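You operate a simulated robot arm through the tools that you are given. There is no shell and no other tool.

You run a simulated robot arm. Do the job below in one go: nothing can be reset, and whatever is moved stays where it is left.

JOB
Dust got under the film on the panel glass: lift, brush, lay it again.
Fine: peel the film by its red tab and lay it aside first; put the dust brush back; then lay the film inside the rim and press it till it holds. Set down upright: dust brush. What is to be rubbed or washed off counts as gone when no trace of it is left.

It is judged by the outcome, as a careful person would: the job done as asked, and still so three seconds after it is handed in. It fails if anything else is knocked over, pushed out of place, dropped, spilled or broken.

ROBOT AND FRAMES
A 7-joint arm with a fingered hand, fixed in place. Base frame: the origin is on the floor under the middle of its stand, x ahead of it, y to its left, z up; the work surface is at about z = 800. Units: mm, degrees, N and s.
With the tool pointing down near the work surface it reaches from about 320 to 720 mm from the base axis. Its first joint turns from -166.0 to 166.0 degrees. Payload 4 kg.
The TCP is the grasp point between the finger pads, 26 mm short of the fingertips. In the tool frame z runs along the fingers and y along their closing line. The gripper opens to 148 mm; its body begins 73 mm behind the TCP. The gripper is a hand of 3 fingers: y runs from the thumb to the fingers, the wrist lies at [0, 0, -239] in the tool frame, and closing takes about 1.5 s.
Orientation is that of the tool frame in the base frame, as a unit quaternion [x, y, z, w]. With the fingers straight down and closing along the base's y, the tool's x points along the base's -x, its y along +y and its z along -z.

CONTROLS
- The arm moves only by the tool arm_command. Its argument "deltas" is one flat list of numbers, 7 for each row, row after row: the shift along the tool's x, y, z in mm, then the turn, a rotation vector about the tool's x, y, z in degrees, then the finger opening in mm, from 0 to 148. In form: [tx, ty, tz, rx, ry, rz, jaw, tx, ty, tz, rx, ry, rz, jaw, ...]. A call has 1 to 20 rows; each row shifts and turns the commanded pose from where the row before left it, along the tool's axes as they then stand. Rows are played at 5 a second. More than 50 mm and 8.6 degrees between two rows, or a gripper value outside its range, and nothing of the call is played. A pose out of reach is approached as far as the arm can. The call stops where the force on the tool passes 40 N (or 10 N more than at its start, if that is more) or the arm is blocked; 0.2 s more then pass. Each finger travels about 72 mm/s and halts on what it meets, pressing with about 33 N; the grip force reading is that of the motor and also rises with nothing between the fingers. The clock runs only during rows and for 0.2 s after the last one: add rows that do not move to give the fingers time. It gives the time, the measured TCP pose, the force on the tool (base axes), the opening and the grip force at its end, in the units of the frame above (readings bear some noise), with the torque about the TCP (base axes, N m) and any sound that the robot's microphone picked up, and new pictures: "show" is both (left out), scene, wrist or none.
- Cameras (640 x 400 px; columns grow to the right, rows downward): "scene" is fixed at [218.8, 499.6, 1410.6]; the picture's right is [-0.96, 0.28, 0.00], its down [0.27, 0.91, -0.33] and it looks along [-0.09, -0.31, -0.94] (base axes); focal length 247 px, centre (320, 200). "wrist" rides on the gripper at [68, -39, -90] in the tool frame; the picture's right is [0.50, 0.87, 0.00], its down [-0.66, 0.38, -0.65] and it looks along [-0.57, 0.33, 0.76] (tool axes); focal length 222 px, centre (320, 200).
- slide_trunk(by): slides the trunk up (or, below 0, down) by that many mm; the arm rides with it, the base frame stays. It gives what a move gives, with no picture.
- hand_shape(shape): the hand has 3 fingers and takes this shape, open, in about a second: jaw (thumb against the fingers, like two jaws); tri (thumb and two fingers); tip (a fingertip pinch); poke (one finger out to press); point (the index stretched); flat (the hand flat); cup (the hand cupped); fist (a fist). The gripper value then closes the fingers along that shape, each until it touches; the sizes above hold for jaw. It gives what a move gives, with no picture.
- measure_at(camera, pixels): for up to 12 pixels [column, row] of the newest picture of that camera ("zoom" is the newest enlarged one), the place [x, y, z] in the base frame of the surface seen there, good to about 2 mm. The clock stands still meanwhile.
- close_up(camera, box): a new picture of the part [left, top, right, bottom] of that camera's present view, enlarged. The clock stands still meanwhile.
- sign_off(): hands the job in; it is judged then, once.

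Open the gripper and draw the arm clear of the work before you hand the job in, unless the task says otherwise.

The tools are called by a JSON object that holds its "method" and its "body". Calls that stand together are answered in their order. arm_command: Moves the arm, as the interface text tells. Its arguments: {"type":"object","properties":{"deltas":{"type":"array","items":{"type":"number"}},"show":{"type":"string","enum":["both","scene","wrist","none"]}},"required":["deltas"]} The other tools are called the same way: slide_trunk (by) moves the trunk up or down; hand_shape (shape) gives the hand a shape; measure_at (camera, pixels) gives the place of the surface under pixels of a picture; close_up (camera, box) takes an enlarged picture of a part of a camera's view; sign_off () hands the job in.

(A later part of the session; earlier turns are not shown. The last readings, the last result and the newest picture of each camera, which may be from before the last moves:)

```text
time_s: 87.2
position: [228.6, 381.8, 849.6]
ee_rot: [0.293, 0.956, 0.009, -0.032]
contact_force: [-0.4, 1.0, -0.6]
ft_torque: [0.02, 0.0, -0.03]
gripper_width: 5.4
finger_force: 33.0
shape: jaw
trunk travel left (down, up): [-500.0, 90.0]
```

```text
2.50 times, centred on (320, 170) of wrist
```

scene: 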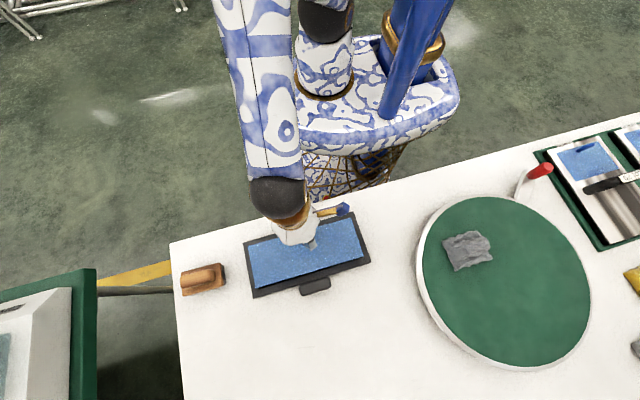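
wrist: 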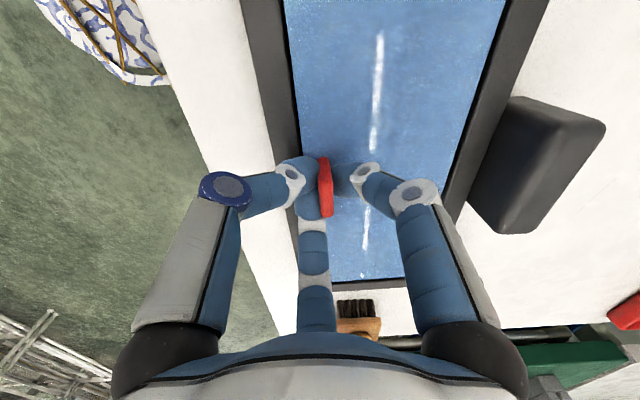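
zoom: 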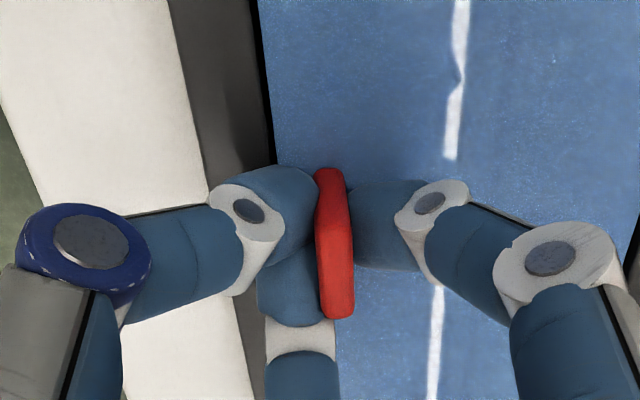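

Still no contact; the film edge runs parallel to the rim. I'll go down in 0.6 mm steps until it touches the glass, so it is seated before release.

{"method": "arm_command", "body": {"deltas": [-0.04, 0, 0.6, 0, 0, 0, 0, 0, 0, 0, 0, 0, 0, 0], "show": "none"}}

{"method": "arm_command", "body": {"deltas": [-0.04, 0, 0.6, 0, 0, 0, 0, 0, 0, 0, 0, 0, 0, 0], "show": "none"}}

```text
time_s: 87.8
position: [228.3, 381.4, 849.4]
ee_rot: [0.293, 0.956, 0.009, -0.03]
contact_force: [-1.3, 0.2, 1.8]
ft_torque: [0.04, -0.01, -0.01]
gripper_width: 5.4
finger_force: 33.6
shape: jaw
trunk travel left (down, up): [-500.0, 90.0]
heard: snap
```

```text
time_s: 88.4
position: [228.5, 380.7, 849.1]
ee_rot: [0.292, 0.956, 0.009, -0.031]
contact_force: [-2.4, 0.7, 6.1]
ft_torque: [-0.01, 0.06, 0.01]
gripper_width: 5.5
finger_force: 32.8
shape: jaw
trunk travel left (down, up): [-500.0, 90.0]
```

A snap was heard as the film met the glass. I'll ease off slightly and open the fingers gently.

{"method": "arm_command", "body": {"deltas": [0.03, 0, -0.5, 0, 0, 0, 0, 0, 0, 0, 0, 0, 0, 8, 0, 0, 0, 0, 0, 0, 14, 0, 0, 0, 0, 0, 0, 22, 0, 0, 0, 0, 0, 0, 32, 0, 0, 0, 0, 0, 0, 40, 0, 0, 0, 0, 0, 0, 40, 0, 0, 0, 0, 0, 0, 40], "show": "wrist"}}

{"method": "close_up", "body": {"camera": "wrist", "box": [200, 70, 440, 250]}}

{"method": "close_up", "body": {"camera": "scene", "box": [235, 200, 379, 305]}}

```text
time_s: 90.2
position: [228.8, 381.2, 847.5]
ee_rot: [0.292, 0.956, 0.009, -0.031]
contact_force: [0.7, 0.3, 3.8]
ft_torque: [-0.08, -0.05, 0.0]
gripper_width: 39.5
finger_force: 0.0
shape: jaw
trunk travel left (down, up): [-500.0, 90.0]
heard: snap
```

wrist: 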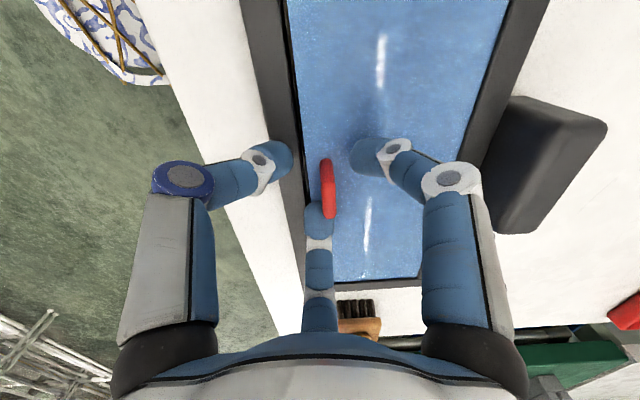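

```text
2.22 times, centred on (320, 160) of wrist
```

zoom: 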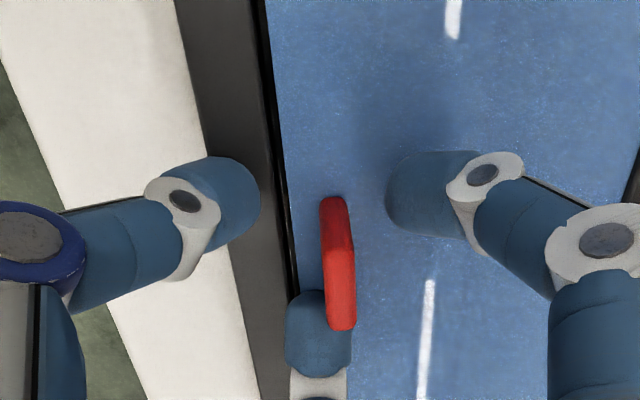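

```text
3.81 times, centred on (307, 252) of scene
```

zoom: 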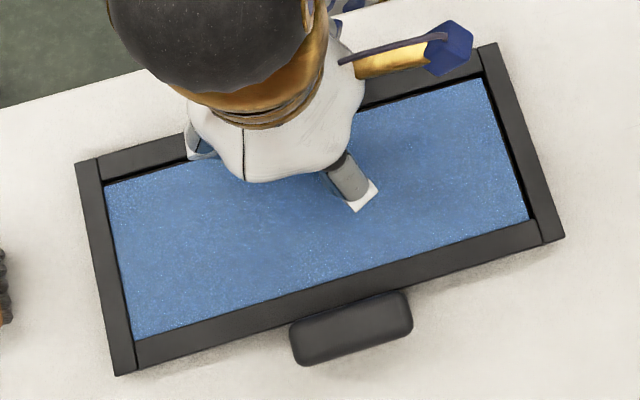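

The film is released inside the rim, though it slid about a millimetre. I'll rise straight up and look closely.

{"method": "arm_command", "body": {"deltas": [0.1, 0, -2, 0, 0, 0, 40, 0.2, 0, -4, 0, 0, 0, 40, 0.5, 0, -8, 0, 0, 0, 42, 1.2, 0, -20, 0, 0, 0, 50, 1.9, 0, -30, 0, 0, 0, 60, 1.9, 0, -30, 0, 0, 0, 60, 1.9, 0, -30, 0, 0, 0, 60, 0, 0, 0, 0, 0, 0, 60], "show": "both"}}

{"method": "close_up", "body": {"camera": "scene", "box": [235, 200, 379, 305]}}

```text
time_s: 92.0
position: [228.8, 381.1, 973.2]
ee_rot: [0.292, 0.956, 0.008, -0.03]
contact_force: [0.4, -1.1, 0.7]
ft_torque: [-0.01, 0.01, 0.03]
gripper_width: 59.5
finger_force: 0.2
shape: jaw
trunk travel left (down, up): [-500.0, 90.0]
```

scene: 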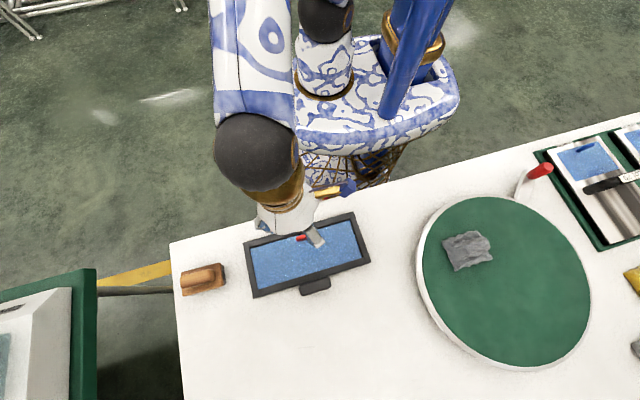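
wrist: 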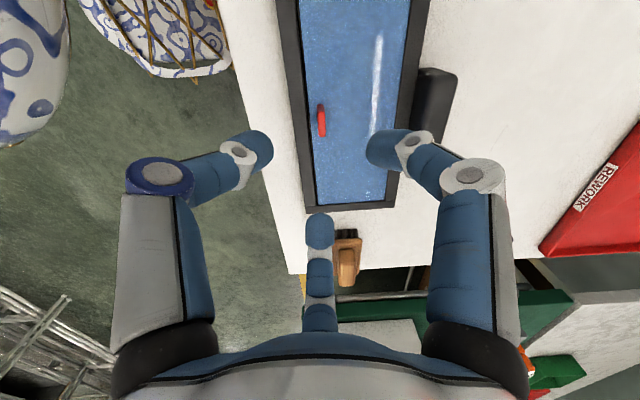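

```text
3.81 times, centred on (307, 252) of scene
```

zoom: 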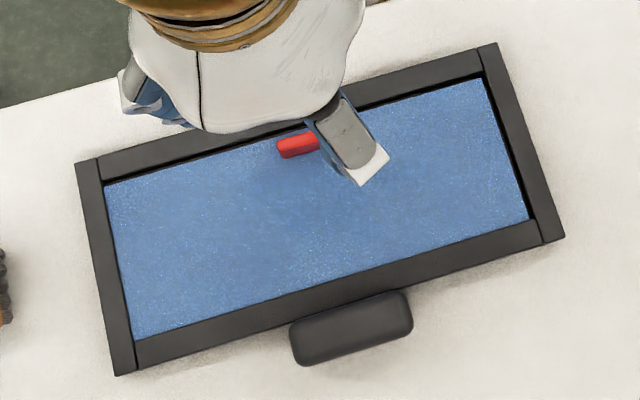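

The film lies inside the rim, slightly toward its left/front sides. I'll measure heights along its edges to see whether any edge rides on the rim.

{"method": "measure_at", "body": {"camera": "zoom", "pixels": [[108, 190], [120, 260], [134, 332], [200, 316], [330, 279], [450, 243], [524, 215], [508, 150], [482, 84], [420, 101], [200, 165], [300, 220]]}}

{"method": "close_up", "body": {"camera": "wrist", "box": [260, 0, 440, 220]}}

```text
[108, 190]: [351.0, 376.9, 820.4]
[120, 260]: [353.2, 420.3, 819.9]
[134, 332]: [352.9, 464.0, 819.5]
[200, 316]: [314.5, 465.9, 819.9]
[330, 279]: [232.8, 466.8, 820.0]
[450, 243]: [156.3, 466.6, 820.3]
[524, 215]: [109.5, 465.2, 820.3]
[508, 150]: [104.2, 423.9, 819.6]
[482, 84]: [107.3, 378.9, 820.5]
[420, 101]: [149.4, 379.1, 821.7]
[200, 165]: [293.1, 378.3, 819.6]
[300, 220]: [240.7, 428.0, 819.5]
```

```text
1.82 times, centred on (350, 110) of wrist
```

zoom: 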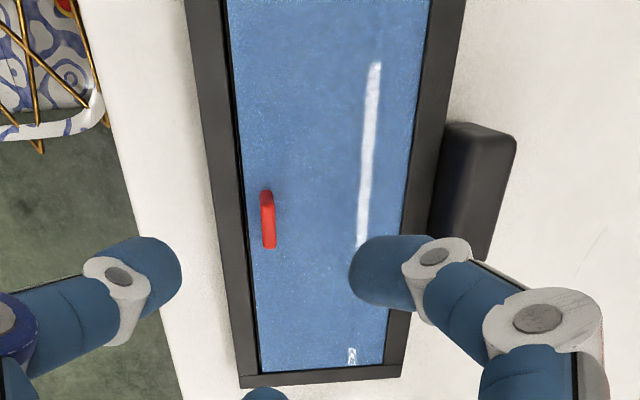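

The film lies flat at z≈820 all round. Now I'll level the hand, close the fingers and move over the film's middle (228,432), between tab and knob, to press it.

{"method": "arm_command", "body": {"deltas": [0, 0, 0, 0, -1.8, 0, 40, 0, 0, 0, 0, -1.8, 0, 20, 15, 21, 0, 0, 0, 0, 0, 14.2, 20.8, 0, 0, 0, 0, 0, 0, 0, 30, 0, 0, 0, 0, 0, 0, 40, 0, 0, 0, 0, 0, 0, 30, 0, 0, 0, 0, 0, 0, 12, 0, 0, 0, 0, 0, 0, 0, 0, 0, 0, 0], "show": "both"}}

{"method": "close_up", "body": {"camera": "wrist", "box": [180, 60, 500, 260]}}

```text
time_s: 94.0
position: [228.6, 433.1, 858.4]
ee_rot: [0.292, 0.956, -0.001, -0.001]
contact_force: [-0.1, -0.8, -0.4]
ft_torque: [-0.02, 0.02, -0.01]
gripper_width: 0.2
finger_force: 33.2
shape: jaw
trunk travel left (down, up): [-500.0, 90.0]
```

scene: 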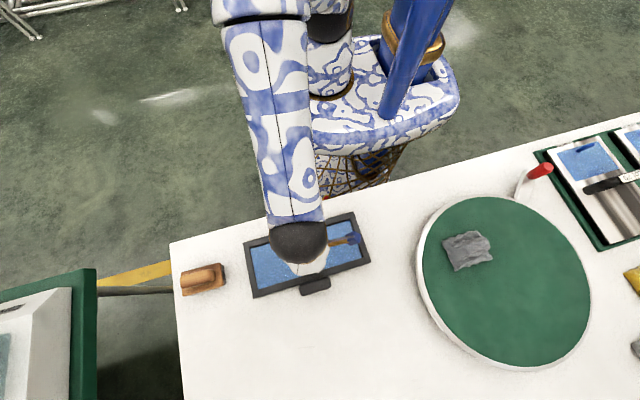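
wrist: 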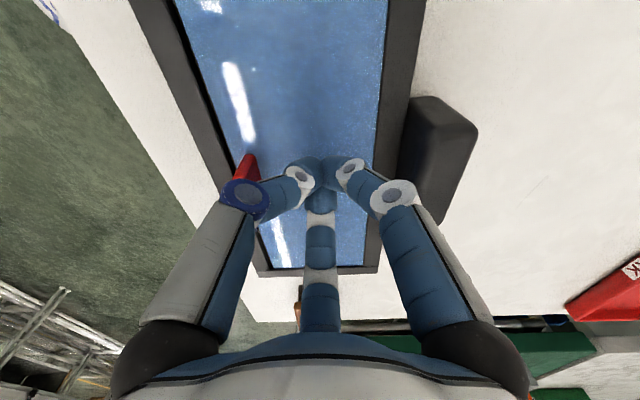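

```text
2.00 times, centred on (340, 160) of wrist
```

zoom: 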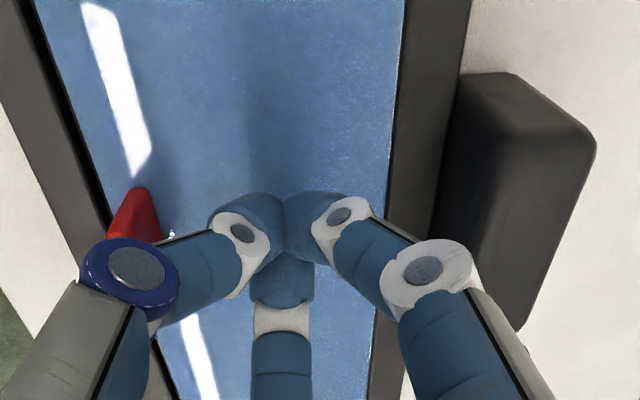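

The closed fingertips are ~12 mm above the film, clear of tab and knob. I'll descend slowly until the press force builds.

{"method": "arm_command", "body": {"deltas": [0, 0, 4, 0, 0, 0, 0, 0, 0, 3, 0, 0, 0, 0, 0, 0, 2, 0, 0, 0, 0, 0, 0, 1, 0, 0, 0, 0, 0, 0, 0, 0, 0, 0, 0], "show": "none"}}

{"method": "arm_command", "body": {"deltas": [0, 0, 1, 0, 0, 0, 0, 0, 0, 0, 0, 0, 0, 0], "show": "none"}}

```text
time_s: 95.2
position: [227.3, 432.1, 851.0]
ee_rot: [0.292, 0.956, -0.001, -0.001]
contact_force: [0.7, 0.4, 0.2]
ft_torque: [0.02, 0.02, 0.0]
gripper_width: 0.2
finger_force: 33.5
shape: jaw
trunk travel left (down, up): [-500.0, 90.0]
```

```text
time_s: 95.8
position: [228.8, 432.1, 848.7]
ee_rot: [0.292, 0.956, 0.0, -0.002]
contact_force: [0.6, 0.7, 5.8]
ft_torque: [-0.02, -0.01, -0.04]
gripper_width: 0.0
finger_force: 33.2
shape: jaw
trunk travel left (down, up): [-500.0, 90.0]
```

5.8 N contact on the film. I'll press 0.8 mm more and hold for a second.

{"method": "arm_command", "body": {"deltas": [0, 0, 0.8, 0, 0, 0, 0, 0, 0, 0, 0, 0, 0, 0, 0, 0, 0, 0, 0, 0, 0, 0, 0, 0, 0, 0, 0, 0, 0, 0, 0, 0, 0, 0, 0], "show": "none"}}

```text
time_s: 97.0
position: [227.6, 433.0, 850.0]
ee_rot: [0.292, 0.956, 0.0, -0.001]
contact_force: [2.0, 2.4, 18.3]
ft_torque: [0.09, -0.09, 0.03]
gripper_width: 0.3
finger_force: 33.2
shape: jaw
trunk travel left (down, up): [-500.0, 90.0]
```

18 N and no sound yet. I'll press a little more here, then look.

{"method": "arm_command", "body": {"deltas": [0, 0, 0.5, 0, 0, 0, 0, 0, 0, 0, 0, 0, 0, 0, 0, 0, 0, 0, 0, 0, 0], "show": "wrist"}}

{"method": "close_up", "body": {"camera": "scene", "box": [235, 200, 379, 305]}}

```text
time_s: 97.8
position: [228.1, 432.5, 849.3]
ee_rot: [0.292, 0.957, 0.001, -0.001]
contact_force: [2.6, 4.2, 30.0]
ft_torque: [0.11, -0.11, 0.0]
gripper_width: 0.0
finger_force: 32.9
shape: jaw
trunk travel left (down, up): [-500.0, 90.0]
```

wrist: 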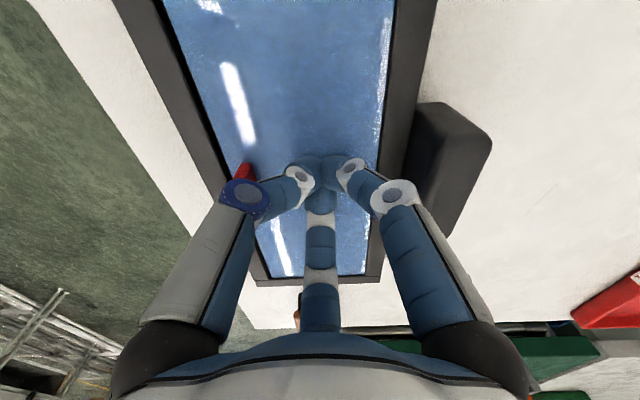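

```text
3.81 times, centred on (307, 252) of scene
```

zoom: 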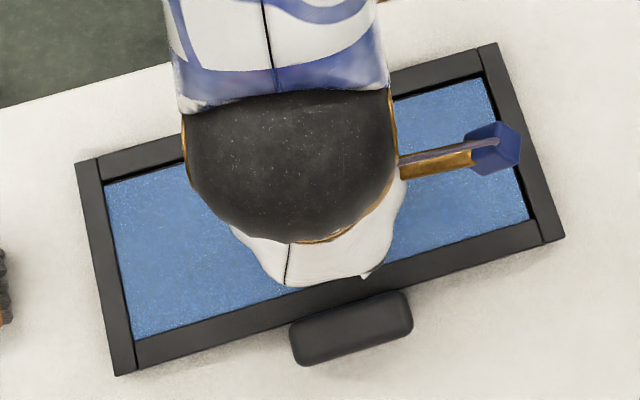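

Even at 30 N nothing changes, so I can't tell if it holds; the film sits ~2 mm off its original centred place (gap at rear and right). I'll ease to a light press and drag it gently 2 mm toward −y and 1 mm toward −x to centre it.

{"method": "arm_command", "body": {"deltas": [0, 0, -1.3, 0, 0, 0, 0, 0, 0, 0, 0, 0, 0, 0], "show": "none"}}

{"method": "arm_command", "body": {"deltas": [-0.07, -0.55, 0, 0, 0, 0, 0, -0.07, -0.55, 0, 0, 0, 0, 0, -0.07, -0.55, 0, 0, 0, 0, 0, -0.07, -0.55, 0, 0, 0, 0, 0, 0, 0, 0, 0, 0, 0, 0], "show": "none"}}

{"method": "close_up", "body": {"camera": "scene", "box": [235, 200, 379, 305]}}

```text
time_s: 98.4
position: [227.6, 433.6, 849.3]
ee_rot: [0.293, 0.956, 0.0, 0.0]
contact_force: [1.7, 5.5, 16.5]
ft_torque: [0.17, -0.07, 0.01]
gripper_width: 0.2
finger_force: 33.0
shape: jaw
trunk travel left (down, up): [-500.0, 90.0]
```

```text
time_s: 99.6
position: [225.8, 429.6, 847.7]
ee_rot: [0.293, 0.956, -0.002, -0.001]
contact_force: [-0.1, 0.0, 3.1]
ft_torque: [-0.01, -0.01, -0.01]
gripper_width: 0.0
finger_force: 32.9
shape: jaw
trunk travel left (down, up): [-500.0, 90.0]
```

```text
3.81 times, centred on (307, 252) of scene
```

zoom: 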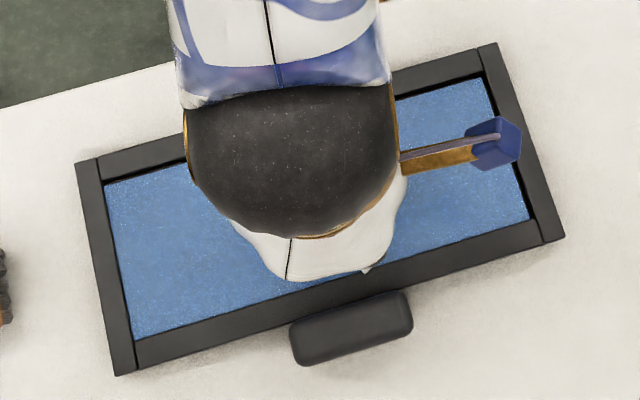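

The film hasn't moved; the drag only relaxed a sideways preload. I'll drag another 3 mm toward −y at this light press and read the sideways force.

{"method": "arm_command", "body": {"deltas": [0.28, -0.42, 0.1, 0, 0, 0, 0, -0.559, -0.829, 0.1, 0, 0, 0, 0, -0.559, -0.829, 0, 0, 0, 0, 0, -0.559, -0.829, 0, 0, 0, 0, 0], "show": "none"}}

{"method": "close_up", "body": {"camera": "scene", "box": [235, 200, 379, 305]}}

```text
time_s: 100.6
position: [226.1, 427.2, 849.6]
ee_rot: [0.293, 0.956, -0.001, -0.001]
contact_force: [-0.9, 0.3, 2.4]
ft_torque: [0.03, 0.01, -0.01]
gripper_width: 0.1
finger_force: 33.2
shape: jaw
trunk travel left (down, up): [-500.0, 90.0]
```

```text
3.81 times, centred on (307, 252) of scene
```

zoom: 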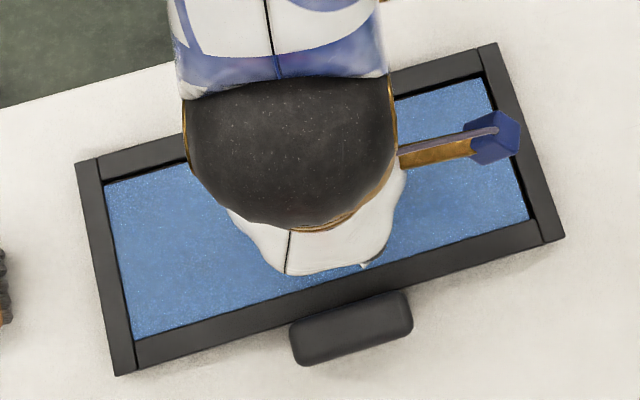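

The film seems unmoved. I'll enlarge the right-rear and left-front corners to judge the gaps precisely.

{"method": "close_up", "body": {"camera": "scene", "box": [335, 205, 383, 235]}}

{"method": "close_up", "body": {"camera": "scene", "box": [238, 235, 286, 265]}}

{"method": "close_up", "body": {"camera": "scene", "box": [345, 240, 393, 270]}}

{"method": "close_up", "body": {"camera": "scene", "box": [245, 275, 293, 305]}}

```text
13.33 times, centred on (359, 220) of scene
```

zoom: 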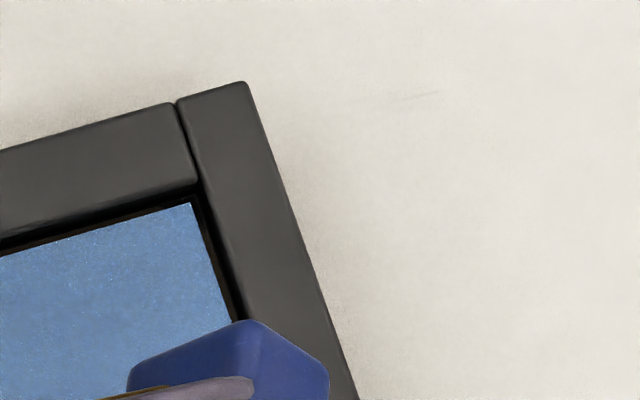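

```text
13.33 times, centred on (262, 250) of scene
```

zoom: 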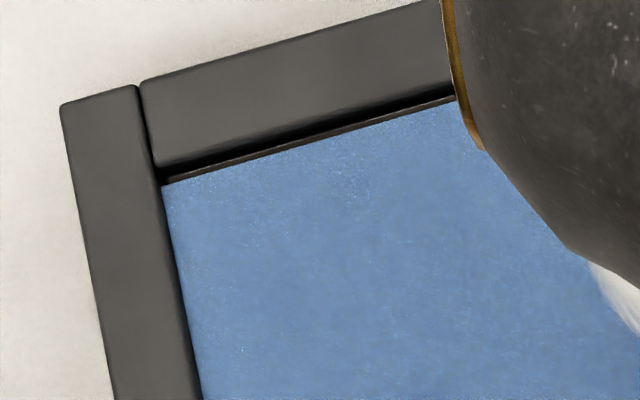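

```text
13.33 times, centred on (369, 255) of scene
```

zoom: 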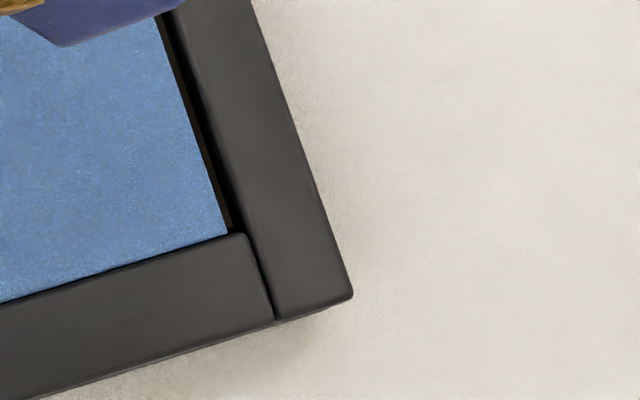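

```text
13.33 times, centred on (269, 290) of scene
```

zoom: 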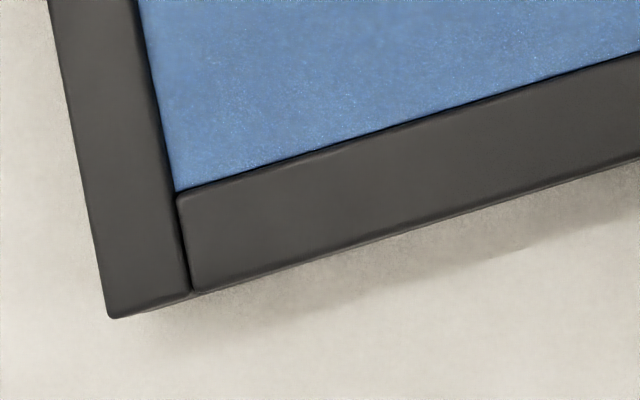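

Gaps: left ~0, right ~2 mm, rear ~1.7 mm, so the film is inside and flat, but I need to know whether it holds. I'll rise and take the poke shape to have one slim finger for a gentle nudge test.

{"method": "arm_command", "body": {"deltas": [0, 0, -5, 0, 0, 0, 0, 0, 0, -20, 0, 0, 0, 0, 0, 0, -35, 0, 0, 0, 0, 0, 0, -40, 0, 0, 0, 0], "show": "none"}}

{"method": "hand_shape", "body": {"shape": "poke"}}

{"method": "arm_command", "body": {"deltas": [0, 0, 0, 0, 0, 0, 148, 0, 0, 0, 0, 0, 0, 148], "show": "both"}}

```text
time_s: 101.6
position: [227.6, 427.8, 948.9]
ee_rot: [0.292, 0.956, 0.0, -0.001]
contact_force: [0.0, 0.8, 0.4]
ft_torque: [0.0, 0.02, 0.0]
gripper_width: 0.0
finger_force: 32.7
shape: jaw
trunk travel left (down, up): [-500.0, 90.0]
```

```text
time_s: 102.5
position: [227.4, 427.6, 949.4]
ee_rot: [0.292, 0.956, -0.001, -0.001]
contact_force: [0.5, 0.5, 0.0]
ft_torque: [-0.01, 0.0, 0.0]
gripper_width: 0.0
finger_force: 0.2
shape: poke
trunk travel left (down, up): [-500.0, 90.0]
```

```text
time_s: 103.1
position: [227.0, 427.1, 949.7]
ee_rot: [0.292, 0.956, 0.0, -0.001]
contact_force: [0.0, 0.0, -0.4]
ft_torque: [-0.01, -0.01, 0.0]
gripper_width: 0.1
finger_force: 0.0
shape: poke
trunk travel left (down, up): [-500.0, 90.0]
```

scene: 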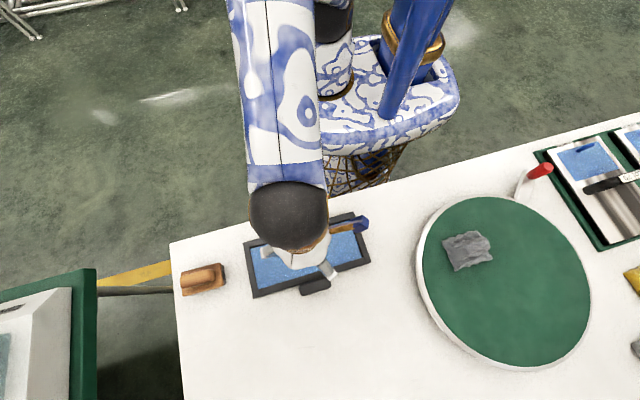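
wrist: 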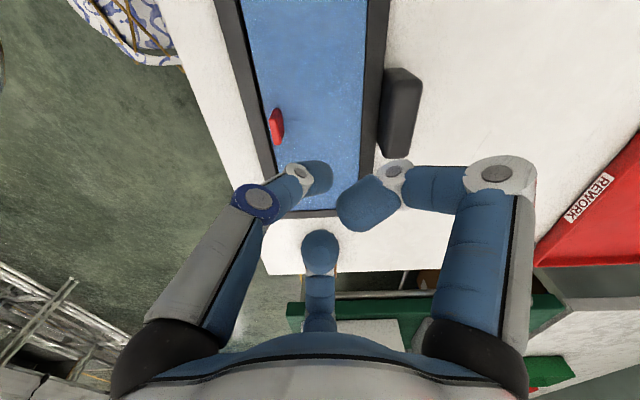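

In the poke shape the thumb points down alone near the TCP. I'll measure where its tip is.

{"method": "measure_at", "body": {"camera": "wrist", "pixels": [[322, 175], [318, 190], [328, 185], [310, 175], [300, 172], [278, 125], [258, 200], [370, 200], [320, 245]]}}

{"method": "close_up", "body": {"camera": "wrist", "box": [220, 60, 420, 260]}}

```text
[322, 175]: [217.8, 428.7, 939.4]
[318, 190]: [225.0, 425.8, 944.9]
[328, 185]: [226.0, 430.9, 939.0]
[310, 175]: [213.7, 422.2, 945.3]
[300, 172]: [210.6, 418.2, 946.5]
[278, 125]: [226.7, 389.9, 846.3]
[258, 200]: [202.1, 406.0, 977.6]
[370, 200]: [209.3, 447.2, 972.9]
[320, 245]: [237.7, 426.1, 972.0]
```

```text
2.00 times, centred on (320, 160) of wrist
```

zoom: 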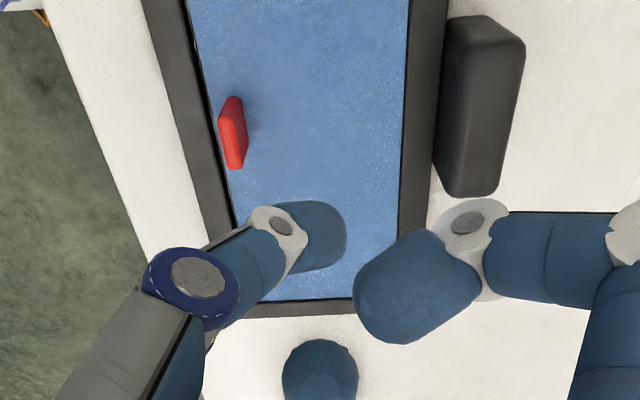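

The thumb tip is practically at the TCP. I'll yaw the hand to θ≈90° so the thumb's link lies along −x and its side can nudge the tab squarely in −y.

{"method": "arm_command", "body": {"deltas": [0, 0, 0, 0, 0, 8, 148, 0, 0, 0, 0, 0, 8, 148, 0, 0, 0, 0, 0, 8, 148, 0, 0, 0, 0, 0, 8, 148, 0, 0, 0, 0, 0, 8, 148, 0, 0, 0, 0, 0, 8, 148, 0, 0, 0, 0, 0, 8, 148, 0, 0, 0, 0, 0, 0, 148], "show": "both"}}

{"method": "close_up", "body": {"camera": "scene", "box": [235, 200, 379, 305]}}

```text
time_s: 104.9
position: [226.4, 428.1, 949.4]
ee_rot: [0.708, 0.706, -0.001, -0.001]
contact_force: [0.5, -0.4, -0.6]
ft_torque: [0.01, 0.0, -0.02]
gripper_width: 0.0
finger_force: 0.0
shape: poke
trunk travel left (down, up): [-500.0, 90.0]
```

scene: 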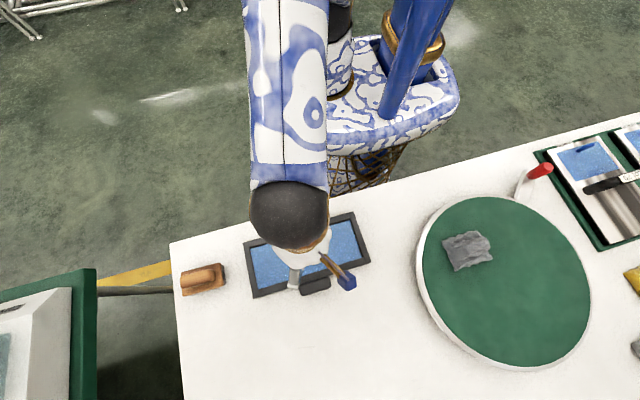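
wrist: 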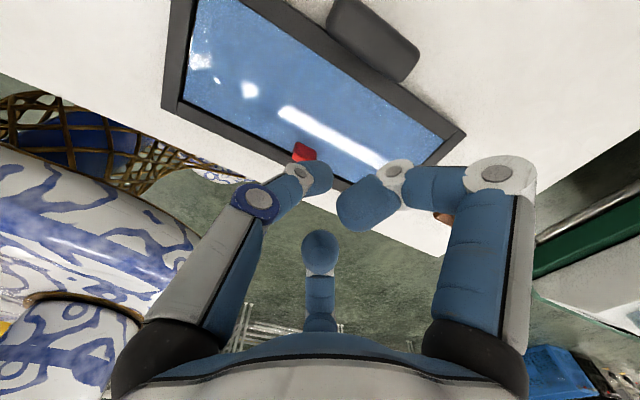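

```text
3.81 times, centred on (307, 252) of scene
```

zoom: 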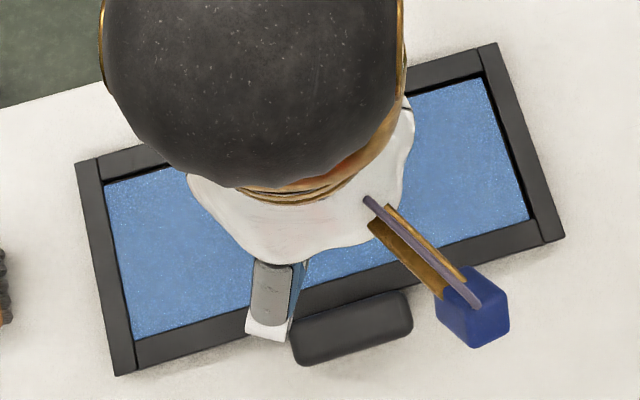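

Yaw is 90°. I'll move to (229,409), on the +y side of the tab, and lower the thumb tip to about z 828.

{"method": "arm_command", "body": {"deltas": [-10, 1.5, 0, 0, 0, 0, 148, -9, 1.5, 20, 0, 0, 0, 148, 0, 0, 35, 0, 0, 0, 148, 0, 0, 30, 0, 0, 0, 148, 0, 0, 9, 0, 0, 0, 148, 0, 0, 0, 0, 0, 0, 148], "show": "wrist"}}

{"method": "close_up", "body": {"camera": "wrist", "box": [220, 60, 420, 260]}}

```text
time_s: 106.3
position: [229.3, 407.7, 854.5]
ee_rot: [0.707, 0.707, -0.001, -0.001]
contact_force: [0.3, 0.2, -0.9]
ft_torque: [-0.02, -0.04, 0.01]
gripper_width: 0.3
finger_force: 0.1
shape: poke
trunk travel left (down, up): [-500.0, 90.0]
```

wrist: 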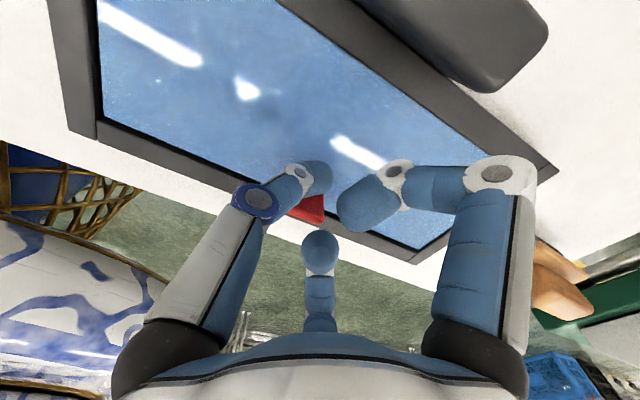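

```text
2.00 times, centred on (320, 160) of wrist
```

zoom: 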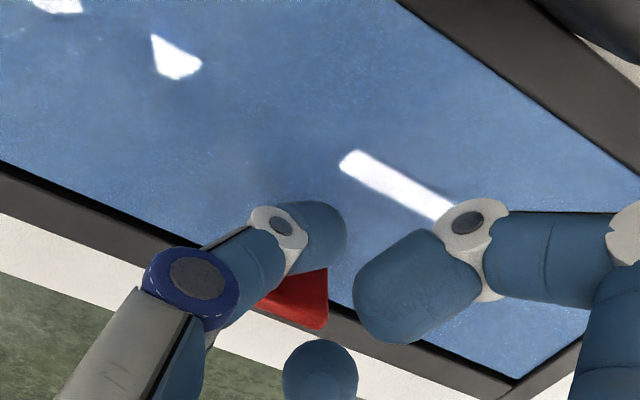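

The thumb tip is in front of the tab's +y face with the other fingers above it. I'll approach in −y, slowly, watching for a small contact force.

{"method": "arm_command", "body": {"deltas": [-2, 0, 0, 0, 0, 0, 148, -2, 0, 0, 0, 0, 0, 148, -2, 0, 0, 0, 0, 0, 148, 0, 0, 0, 0, 0, 0, 148], "show": "none"}}

{"method": "arm_command", "body": {"deltas": [-0.5, 0, 0, 0, 0, 0, 148, -0.5, 0, 0, 0, 0, 0, 148, 0, 0, 0, 0, 0, 0, 148], "show": "none"}}

{"method": "close_up", "body": {"camera": "wrist", "box": [220, 60, 420, 260]}}

```text
time_s: 107.3
position: [230.5, 401.5, 856.2]
ee_rot: [0.707, 0.707, -0.001, -0.001]
contact_force: [-0.5, 0.2, 0.4]
ft_torque: [0.02, 0.02, 0.03]
gripper_width: 0.0
finger_force: 0.1
shape: poke
trunk travel left (down, up): [-500.0, 90.0]
```

```text
time_s: 108.1
position: [228.3, 400.8, 855.7]
ee_rot: [0.707, 0.707, -0.001, -0.001]
contact_force: [0.2, 0.1, 0.0]
ft_torque: [0.01, -0.02, -0.03]
gripper_width: 0.1
finger_force: 0.0
shape: poke
trunk travel left (down, up): [-500.0, 90.0]
```

```text
2.00 times, centred on (320, 160) of wrist
```

zoom: 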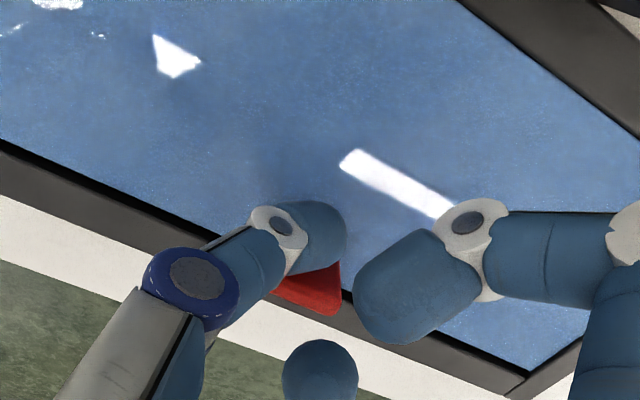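

No contact yet at y≈400.8; continuing in small steps.

{"method": "arm_command", "body": {"deltas": [-0.5, 0, 0, 0, 0, 0, 148, -0.5, 0, 0, 0, 0, 0, 148, -0.5, 0, 0, 0, 0, 0, 148, 0, 0, 0, 0, 0, 0, 148], "show": "none"}}

{"method": "arm_command", "body": {"deltas": [-0.5, 0, 0, 0, 0, 0, 148, -0.5, 0, 0, 0, 0, 0, 148, 0, 0, 0, 0, 0, 0, 148], "show": "none"}}

{"method": "close_up", "body": {"camera": "scene", "box": [335, 205, 383, 235]}}

{"method": "close_up", "body": {"camera": "scene", "box": [238, 235, 286, 265]}}

```text
time_s: 109.1
position: [228.6, 399.2, 856.0]
ee_rot: [0.707, 0.707, 0.0, -0.001]
contact_force: [0.7, -0.2, 1.1]
ft_torque: [-0.01, -0.06, 0.03]
gripper_width: 0.0
finger_force: 0.0
shape: poke
trunk travel left (down, up): [-500.0, 90.0]
```

```text
time_s: 109.9
position: [229.8, 398.8, 856.1]
ee_rot: [0.707, 0.707, -0.001, -0.002]
contact_force: [0.4, 0.3, -0.9]
ft_torque: [-0.01, -0.01, -0.03]
gripper_width: 0.0
finger_force: 0.1
shape: poke
trunk travel left (down, up): [-500.0, 90.0]
```

```text
13.33 times, centred on (359, 220) of scene
```

zoom: 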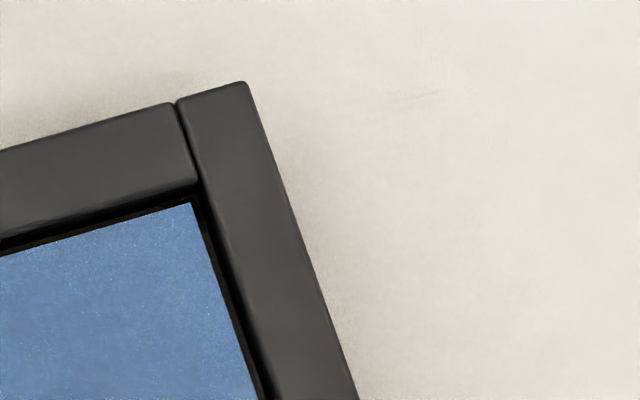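

```text
13.33 times, centred on (262, 250) of scene
```

zoom: 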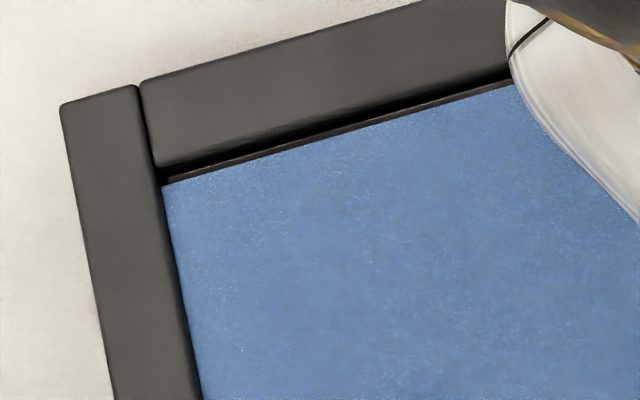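

Film corners unchanged ((192,203) and (160,184) in the zooms), and no contact yet. Continuing −1 mm at a time.

{"method": "arm_command", "body": {"deltas": [-0.5, 0, 0, 0, 0, 0, 148, -0.5, 0, 0, 0, 0, 0, 148, 0, 0, 0, 0, 0, 0, 148], "show": "none"}}

{"method": "arm_command", "body": {"deltas": [-0.5, 0, 0, 0, 0, 0, 148, -0.5, 0, 0, 0, 0, 0, 148, 0, 0, 0, 0, 0, 0, 148], "show": "wrist"}}

{"method": "close_up", "body": {"camera": "wrist", "box": [270, 110, 390, 220]}}

{"method": "close_up", "body": {"camera": "scene", "box": [335, 205, 383, 235]}}

```text
time_s: 110.7
position: [229.6, 396.8, 855.2]
ee_rot: [0.707, 0.707, 0.0, 0.0]
contact_force: [-0.5, -0.2, -0.5]
ft_torque: [-0.01, 0.0, 0.02]
gripper_width: 0.1
finger_force: 0.2
shape: poke
trunk travel left (down, up): [-500.0, 90.0]
```

```text
time_s: 111.5
position: [229.9, 396.9, 856.3]
ee_rot: [0.706, 0.708, 0.0, 0.0]
contact_force: [-0.3, 0.8, 0.4]
ft_torque: [0.04, 0.04, 0.03]
gripper_width: 0.0
finger_force: 0.1
shape: poke
trunk travel left (down, up): [-500.0, 90.0]
```

wrist: 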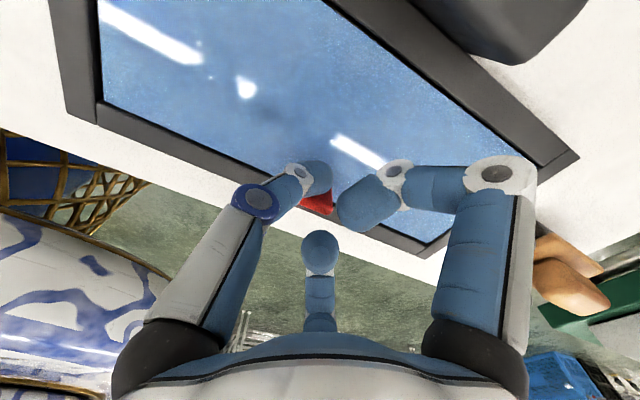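

```text
3.64 times, centred on (330, 165) of wrist
```

zoom: 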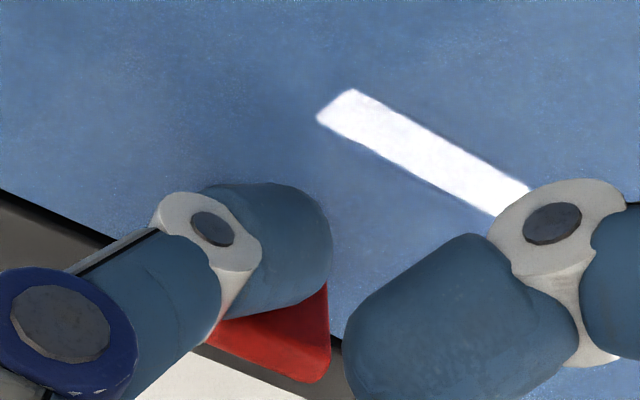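

```text
13.33 times, centred on (359, 220) of scene
```

zoom: 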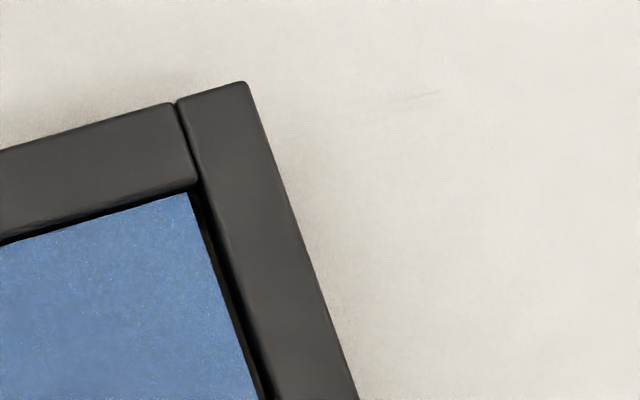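

The film slid ~2 mm toward −y under less than 1 N, so it isn't held yet; but it's now closer to its original place, with the rear gap nearly closed. I'll back the thumb off, rise, and view all corners.

{"method": "arm_command", "body": {"deltas": [2, 0, 0, 0, 0, 0, 148, 6, 0, -2, 0, 0, 0, 148, 6, 0, -15, 0, 0, 0, 148, 5, 0, -25, 0, 0, 0, 148, 0, 0, 0, 0, 0, 0, 148], "show": "none"}}

{"method": "close_up", "body": {"camera": "scene", "box": [335, 205, 383, 235]}}

{"method": "close_up", "body": {"camera": "scene", "box": [238, 235, 286, 265]}}

{"method": "close_up", "body": {"camera": "scene", "box": [345, 240, 393, 270]}}

{"method": "close_up", "body": {"camera": "scene", "box": [245, 275, 293, 305]}}

```text
time_s: 112.7
position: [229.0, 415.5, 898.0]
ee_rot: [0.707, 0.707, -0.001, -0.001]
contact_force: [0.3, 0.0, -0.1]
ft_torque: [-0.01, -0.01, -0.01]
gripper_width: 0.0
finger_force: 0.0
shape: poke
trunk travel left (down, up): [-500.0, 90.0]
```

```text
13.33 times, centred on (359, 220) of scene
```

zoom: 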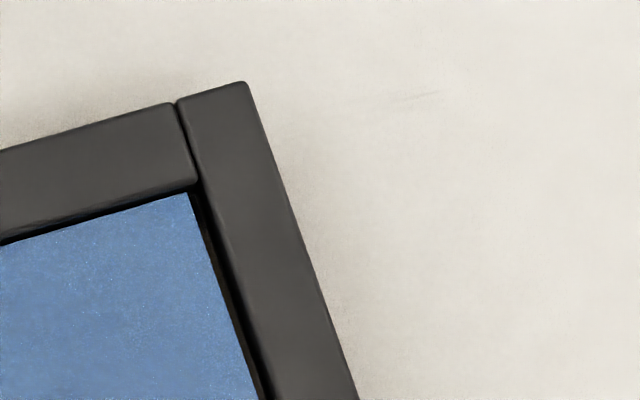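

```text
13.33 times, centred on (262, 250) of scene
```

zoom: 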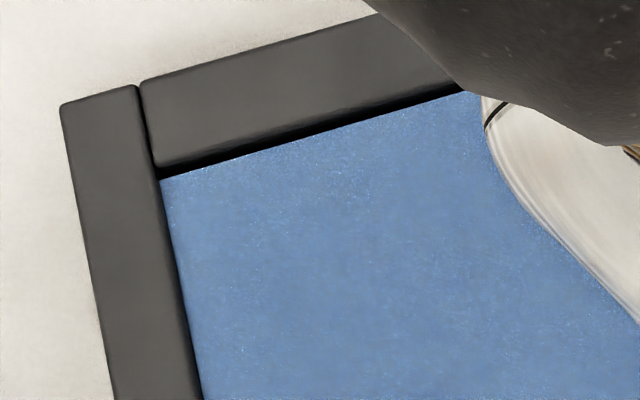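

```text
13.33 times, centred on (369, 255) of scene
```

zoom: 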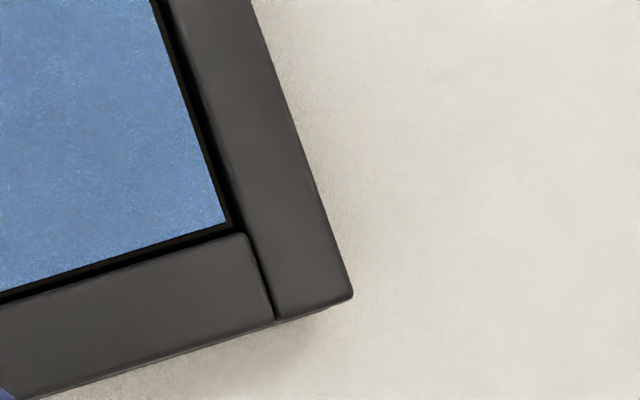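

```text
13.33 times, centred on (269, 290) of scene
```

zoom: 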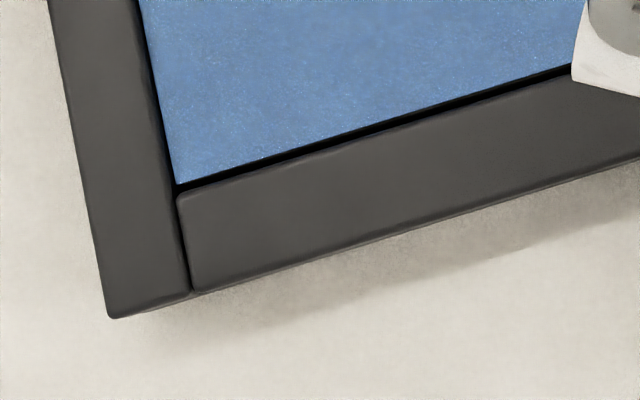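

The earlier contact under grip made it stick (first snap) and opening the fingers broke it loose again (second snap), and pressing alone didn't re-stick it. I'll re-grip the tab with the original symmetric hand yaw, lift the film off once more, lay it down without squeezing it against the glass, and press only after releasing. First rise, return to jaw, and yaw back.

{"method": "arm_command", "body": {"deltas": [0, 0, -30, 0, 0, 0, 148, 0, 0, -35, 0, 0, 0, 148, 0, 0, 0, 0, 0, -8, 148, 0, 0, 0, 0, 0, -8, 148, 0, 0, 0, 0, 0, -8, 148, 0, 0, 0, 0, 0, -8, 148, 0, 0, 0, 0, 0, -8, 148, 0, 0, 0, 0, 0, -8, 148, 0, 0, 0, 0, 0, -8, 148, 0, 0, 0, 0, 0, -8, 148, 0, 0, 0, 0, 0, -8, 148, 0, 0, 0, 0, 0, -8, 148, 0, 0, 0, 0, 0, -8, 148, 0, 0, 0, 0, 0, -2.1, 148], "show": "none"}}

{"method": "hand_shape", "body": {"shape": "jaw"}}

{"method": "arm_command", "body": {"deltas": [0, -10, 0, 0, 0, 0, 100, 0, -15, 0, 0, 0, 0, 60, 0, 0, 0, 0, 0, 0, 50, 0, 0, 0, 0, 0, 0, 50, 0, 0, 0, 0, 0, 0, 50], "show": "both"}}

{"method": "close_up", "body": {"camera": "scene", "box": [235, 200, 379, 305]}}

```text
time_s: 115.7
position: [229.9, 416.5, 962.6]
ee_rot: [-0.002, 1.0, 0.0, -0.001]
contact_force: [-1.0, -0.2, 0.0]
ft_torque: [0.0, -0.04, 0.02]
gripper_width: 0.1
finger_force: 0.1
shape: poke
trunk travel left (down, up): [-500.0, 90.0]
```

```text
time_s: 116.6
position: [229.4, 415.7, 963.0]
ee_rot: [-0.001, 1.0, 0.0, -0.001]
contact_force: [0.8, -0.5, -0.5]
ft_torque: [-0.03, 0.0, 0.01]
gripper_width: 147.9
finger_force: 0.0
shape: jaw
trunk travel left (down, up): [-500.0, 90.0]
```

```text
time_s: 117.8
position: [230.5, 390.2, 962.8]
ee_rot: [0.0, 1.0, 0.0, -0.001]
contact_force: [-0.2, -0.6, 0.4]
ft_torque: [0.0, -0.01, 0.01]
gripper_width: 50.3
finger_force: 0.2
shape: jaw
trunk travel left (down, up): [-500.0, 90.0]
```

scene: 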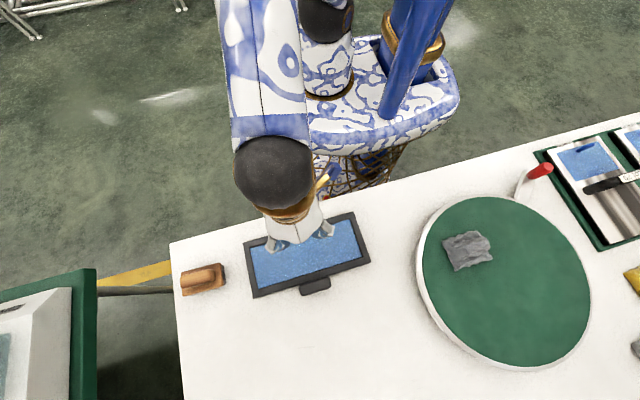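
wrist: 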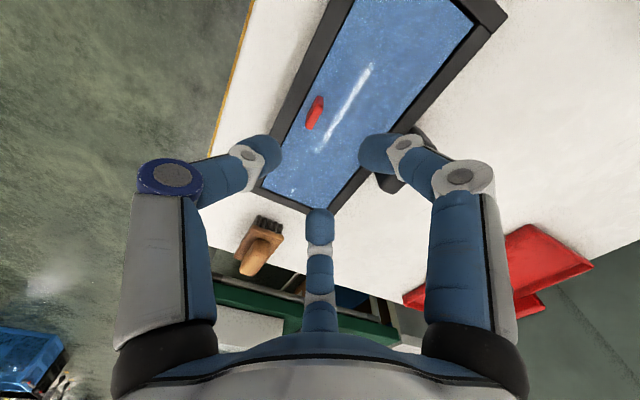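

```text
3.81 times, centred on (307, 252) of scene
```

zoom: 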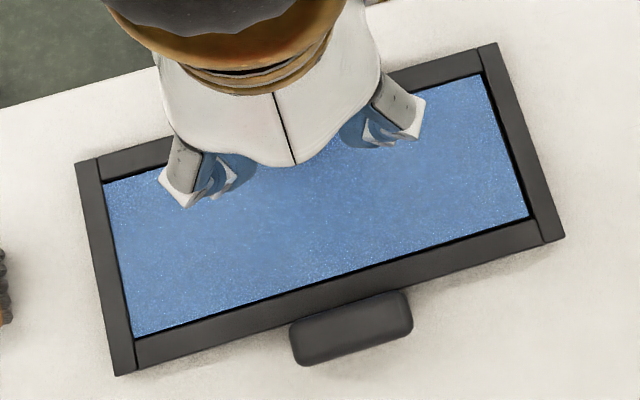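

The hand is square again (θ≈0). I'll measure the tab from the wrist camera.

{"method": "close_up", "body": {"camera": "wrist", "box": [260, 60, 380, 160]}}

{"method": "measure_at", "body": {"camera": "zoom", "pixels": [[300, 205], [315, 180], [290, 230], [270, 260], [310, 210], [325, 200], [285, 260], [262, 240], [280, 210], [300, 190], [320, 230], [300, 250]]}}

```text
4.00 times, centred on (320, 110) of wrist
```

zoom: 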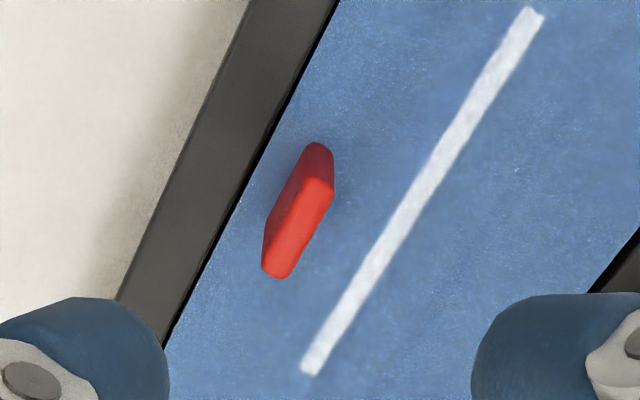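

```text
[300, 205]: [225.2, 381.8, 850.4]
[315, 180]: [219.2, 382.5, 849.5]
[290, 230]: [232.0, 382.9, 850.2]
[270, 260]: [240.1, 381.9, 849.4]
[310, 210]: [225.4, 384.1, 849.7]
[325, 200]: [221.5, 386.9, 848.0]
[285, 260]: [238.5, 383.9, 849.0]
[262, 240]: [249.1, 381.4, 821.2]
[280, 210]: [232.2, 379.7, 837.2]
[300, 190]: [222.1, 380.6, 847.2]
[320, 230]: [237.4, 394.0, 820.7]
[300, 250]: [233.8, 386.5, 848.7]
```

The tab centre is (229.5,383.7), as at the start. I'll centre with a +5 mm y offset so thumb and fingers should reach the tab together, and descend to z≈852.5.

{"method": "arm_command", "body": {"deltas": [0.3, -2.2, 30, 0, 0, 0, 50, 0, 0, 40, 0, 0, 0, 50, 0, 0, 25, 0, 0, 0, 50, 0, 0, 10, 0, 0, 0, 50, 0, 0, 5, 0, 0, 0, 50, 0, 0, 0, 0, 0, 0, 50], "show": "wrist"}}

{"method": "close_up", "body": {"camera": "wrist", "box": [200, 90, 440, 250]}}

```text
time_s: 119.2
position: [228.3, 388.1, 851.3]
ee_rot: [-0.002, 1.0, 0.0, 0.0]
contact_force: [0.6, 0.3, -0.1]
ft_torque: [-0.03, 0.03, -0.02]
gripper_width: 50.4
finger_force: 0.0
shape: jaw
trunk travel left (down, up): [-500.0, 90.0]
```

wrist: 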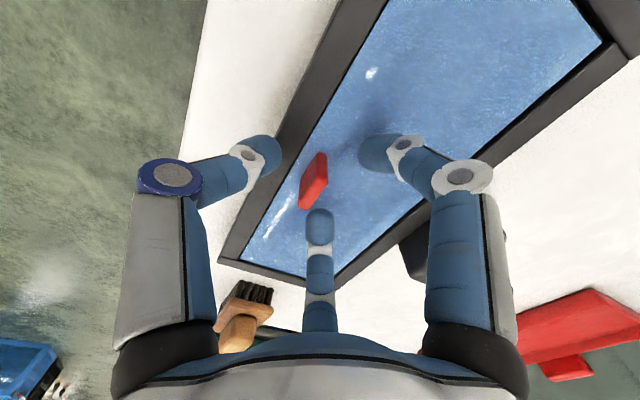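

```text
2.50 times, centred on (320, 170) of wrist
```

zoom: 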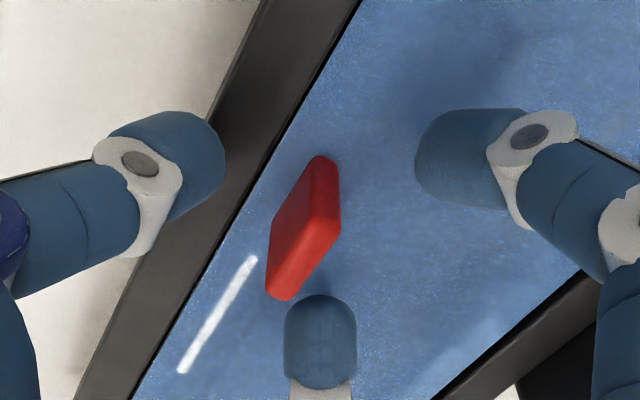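

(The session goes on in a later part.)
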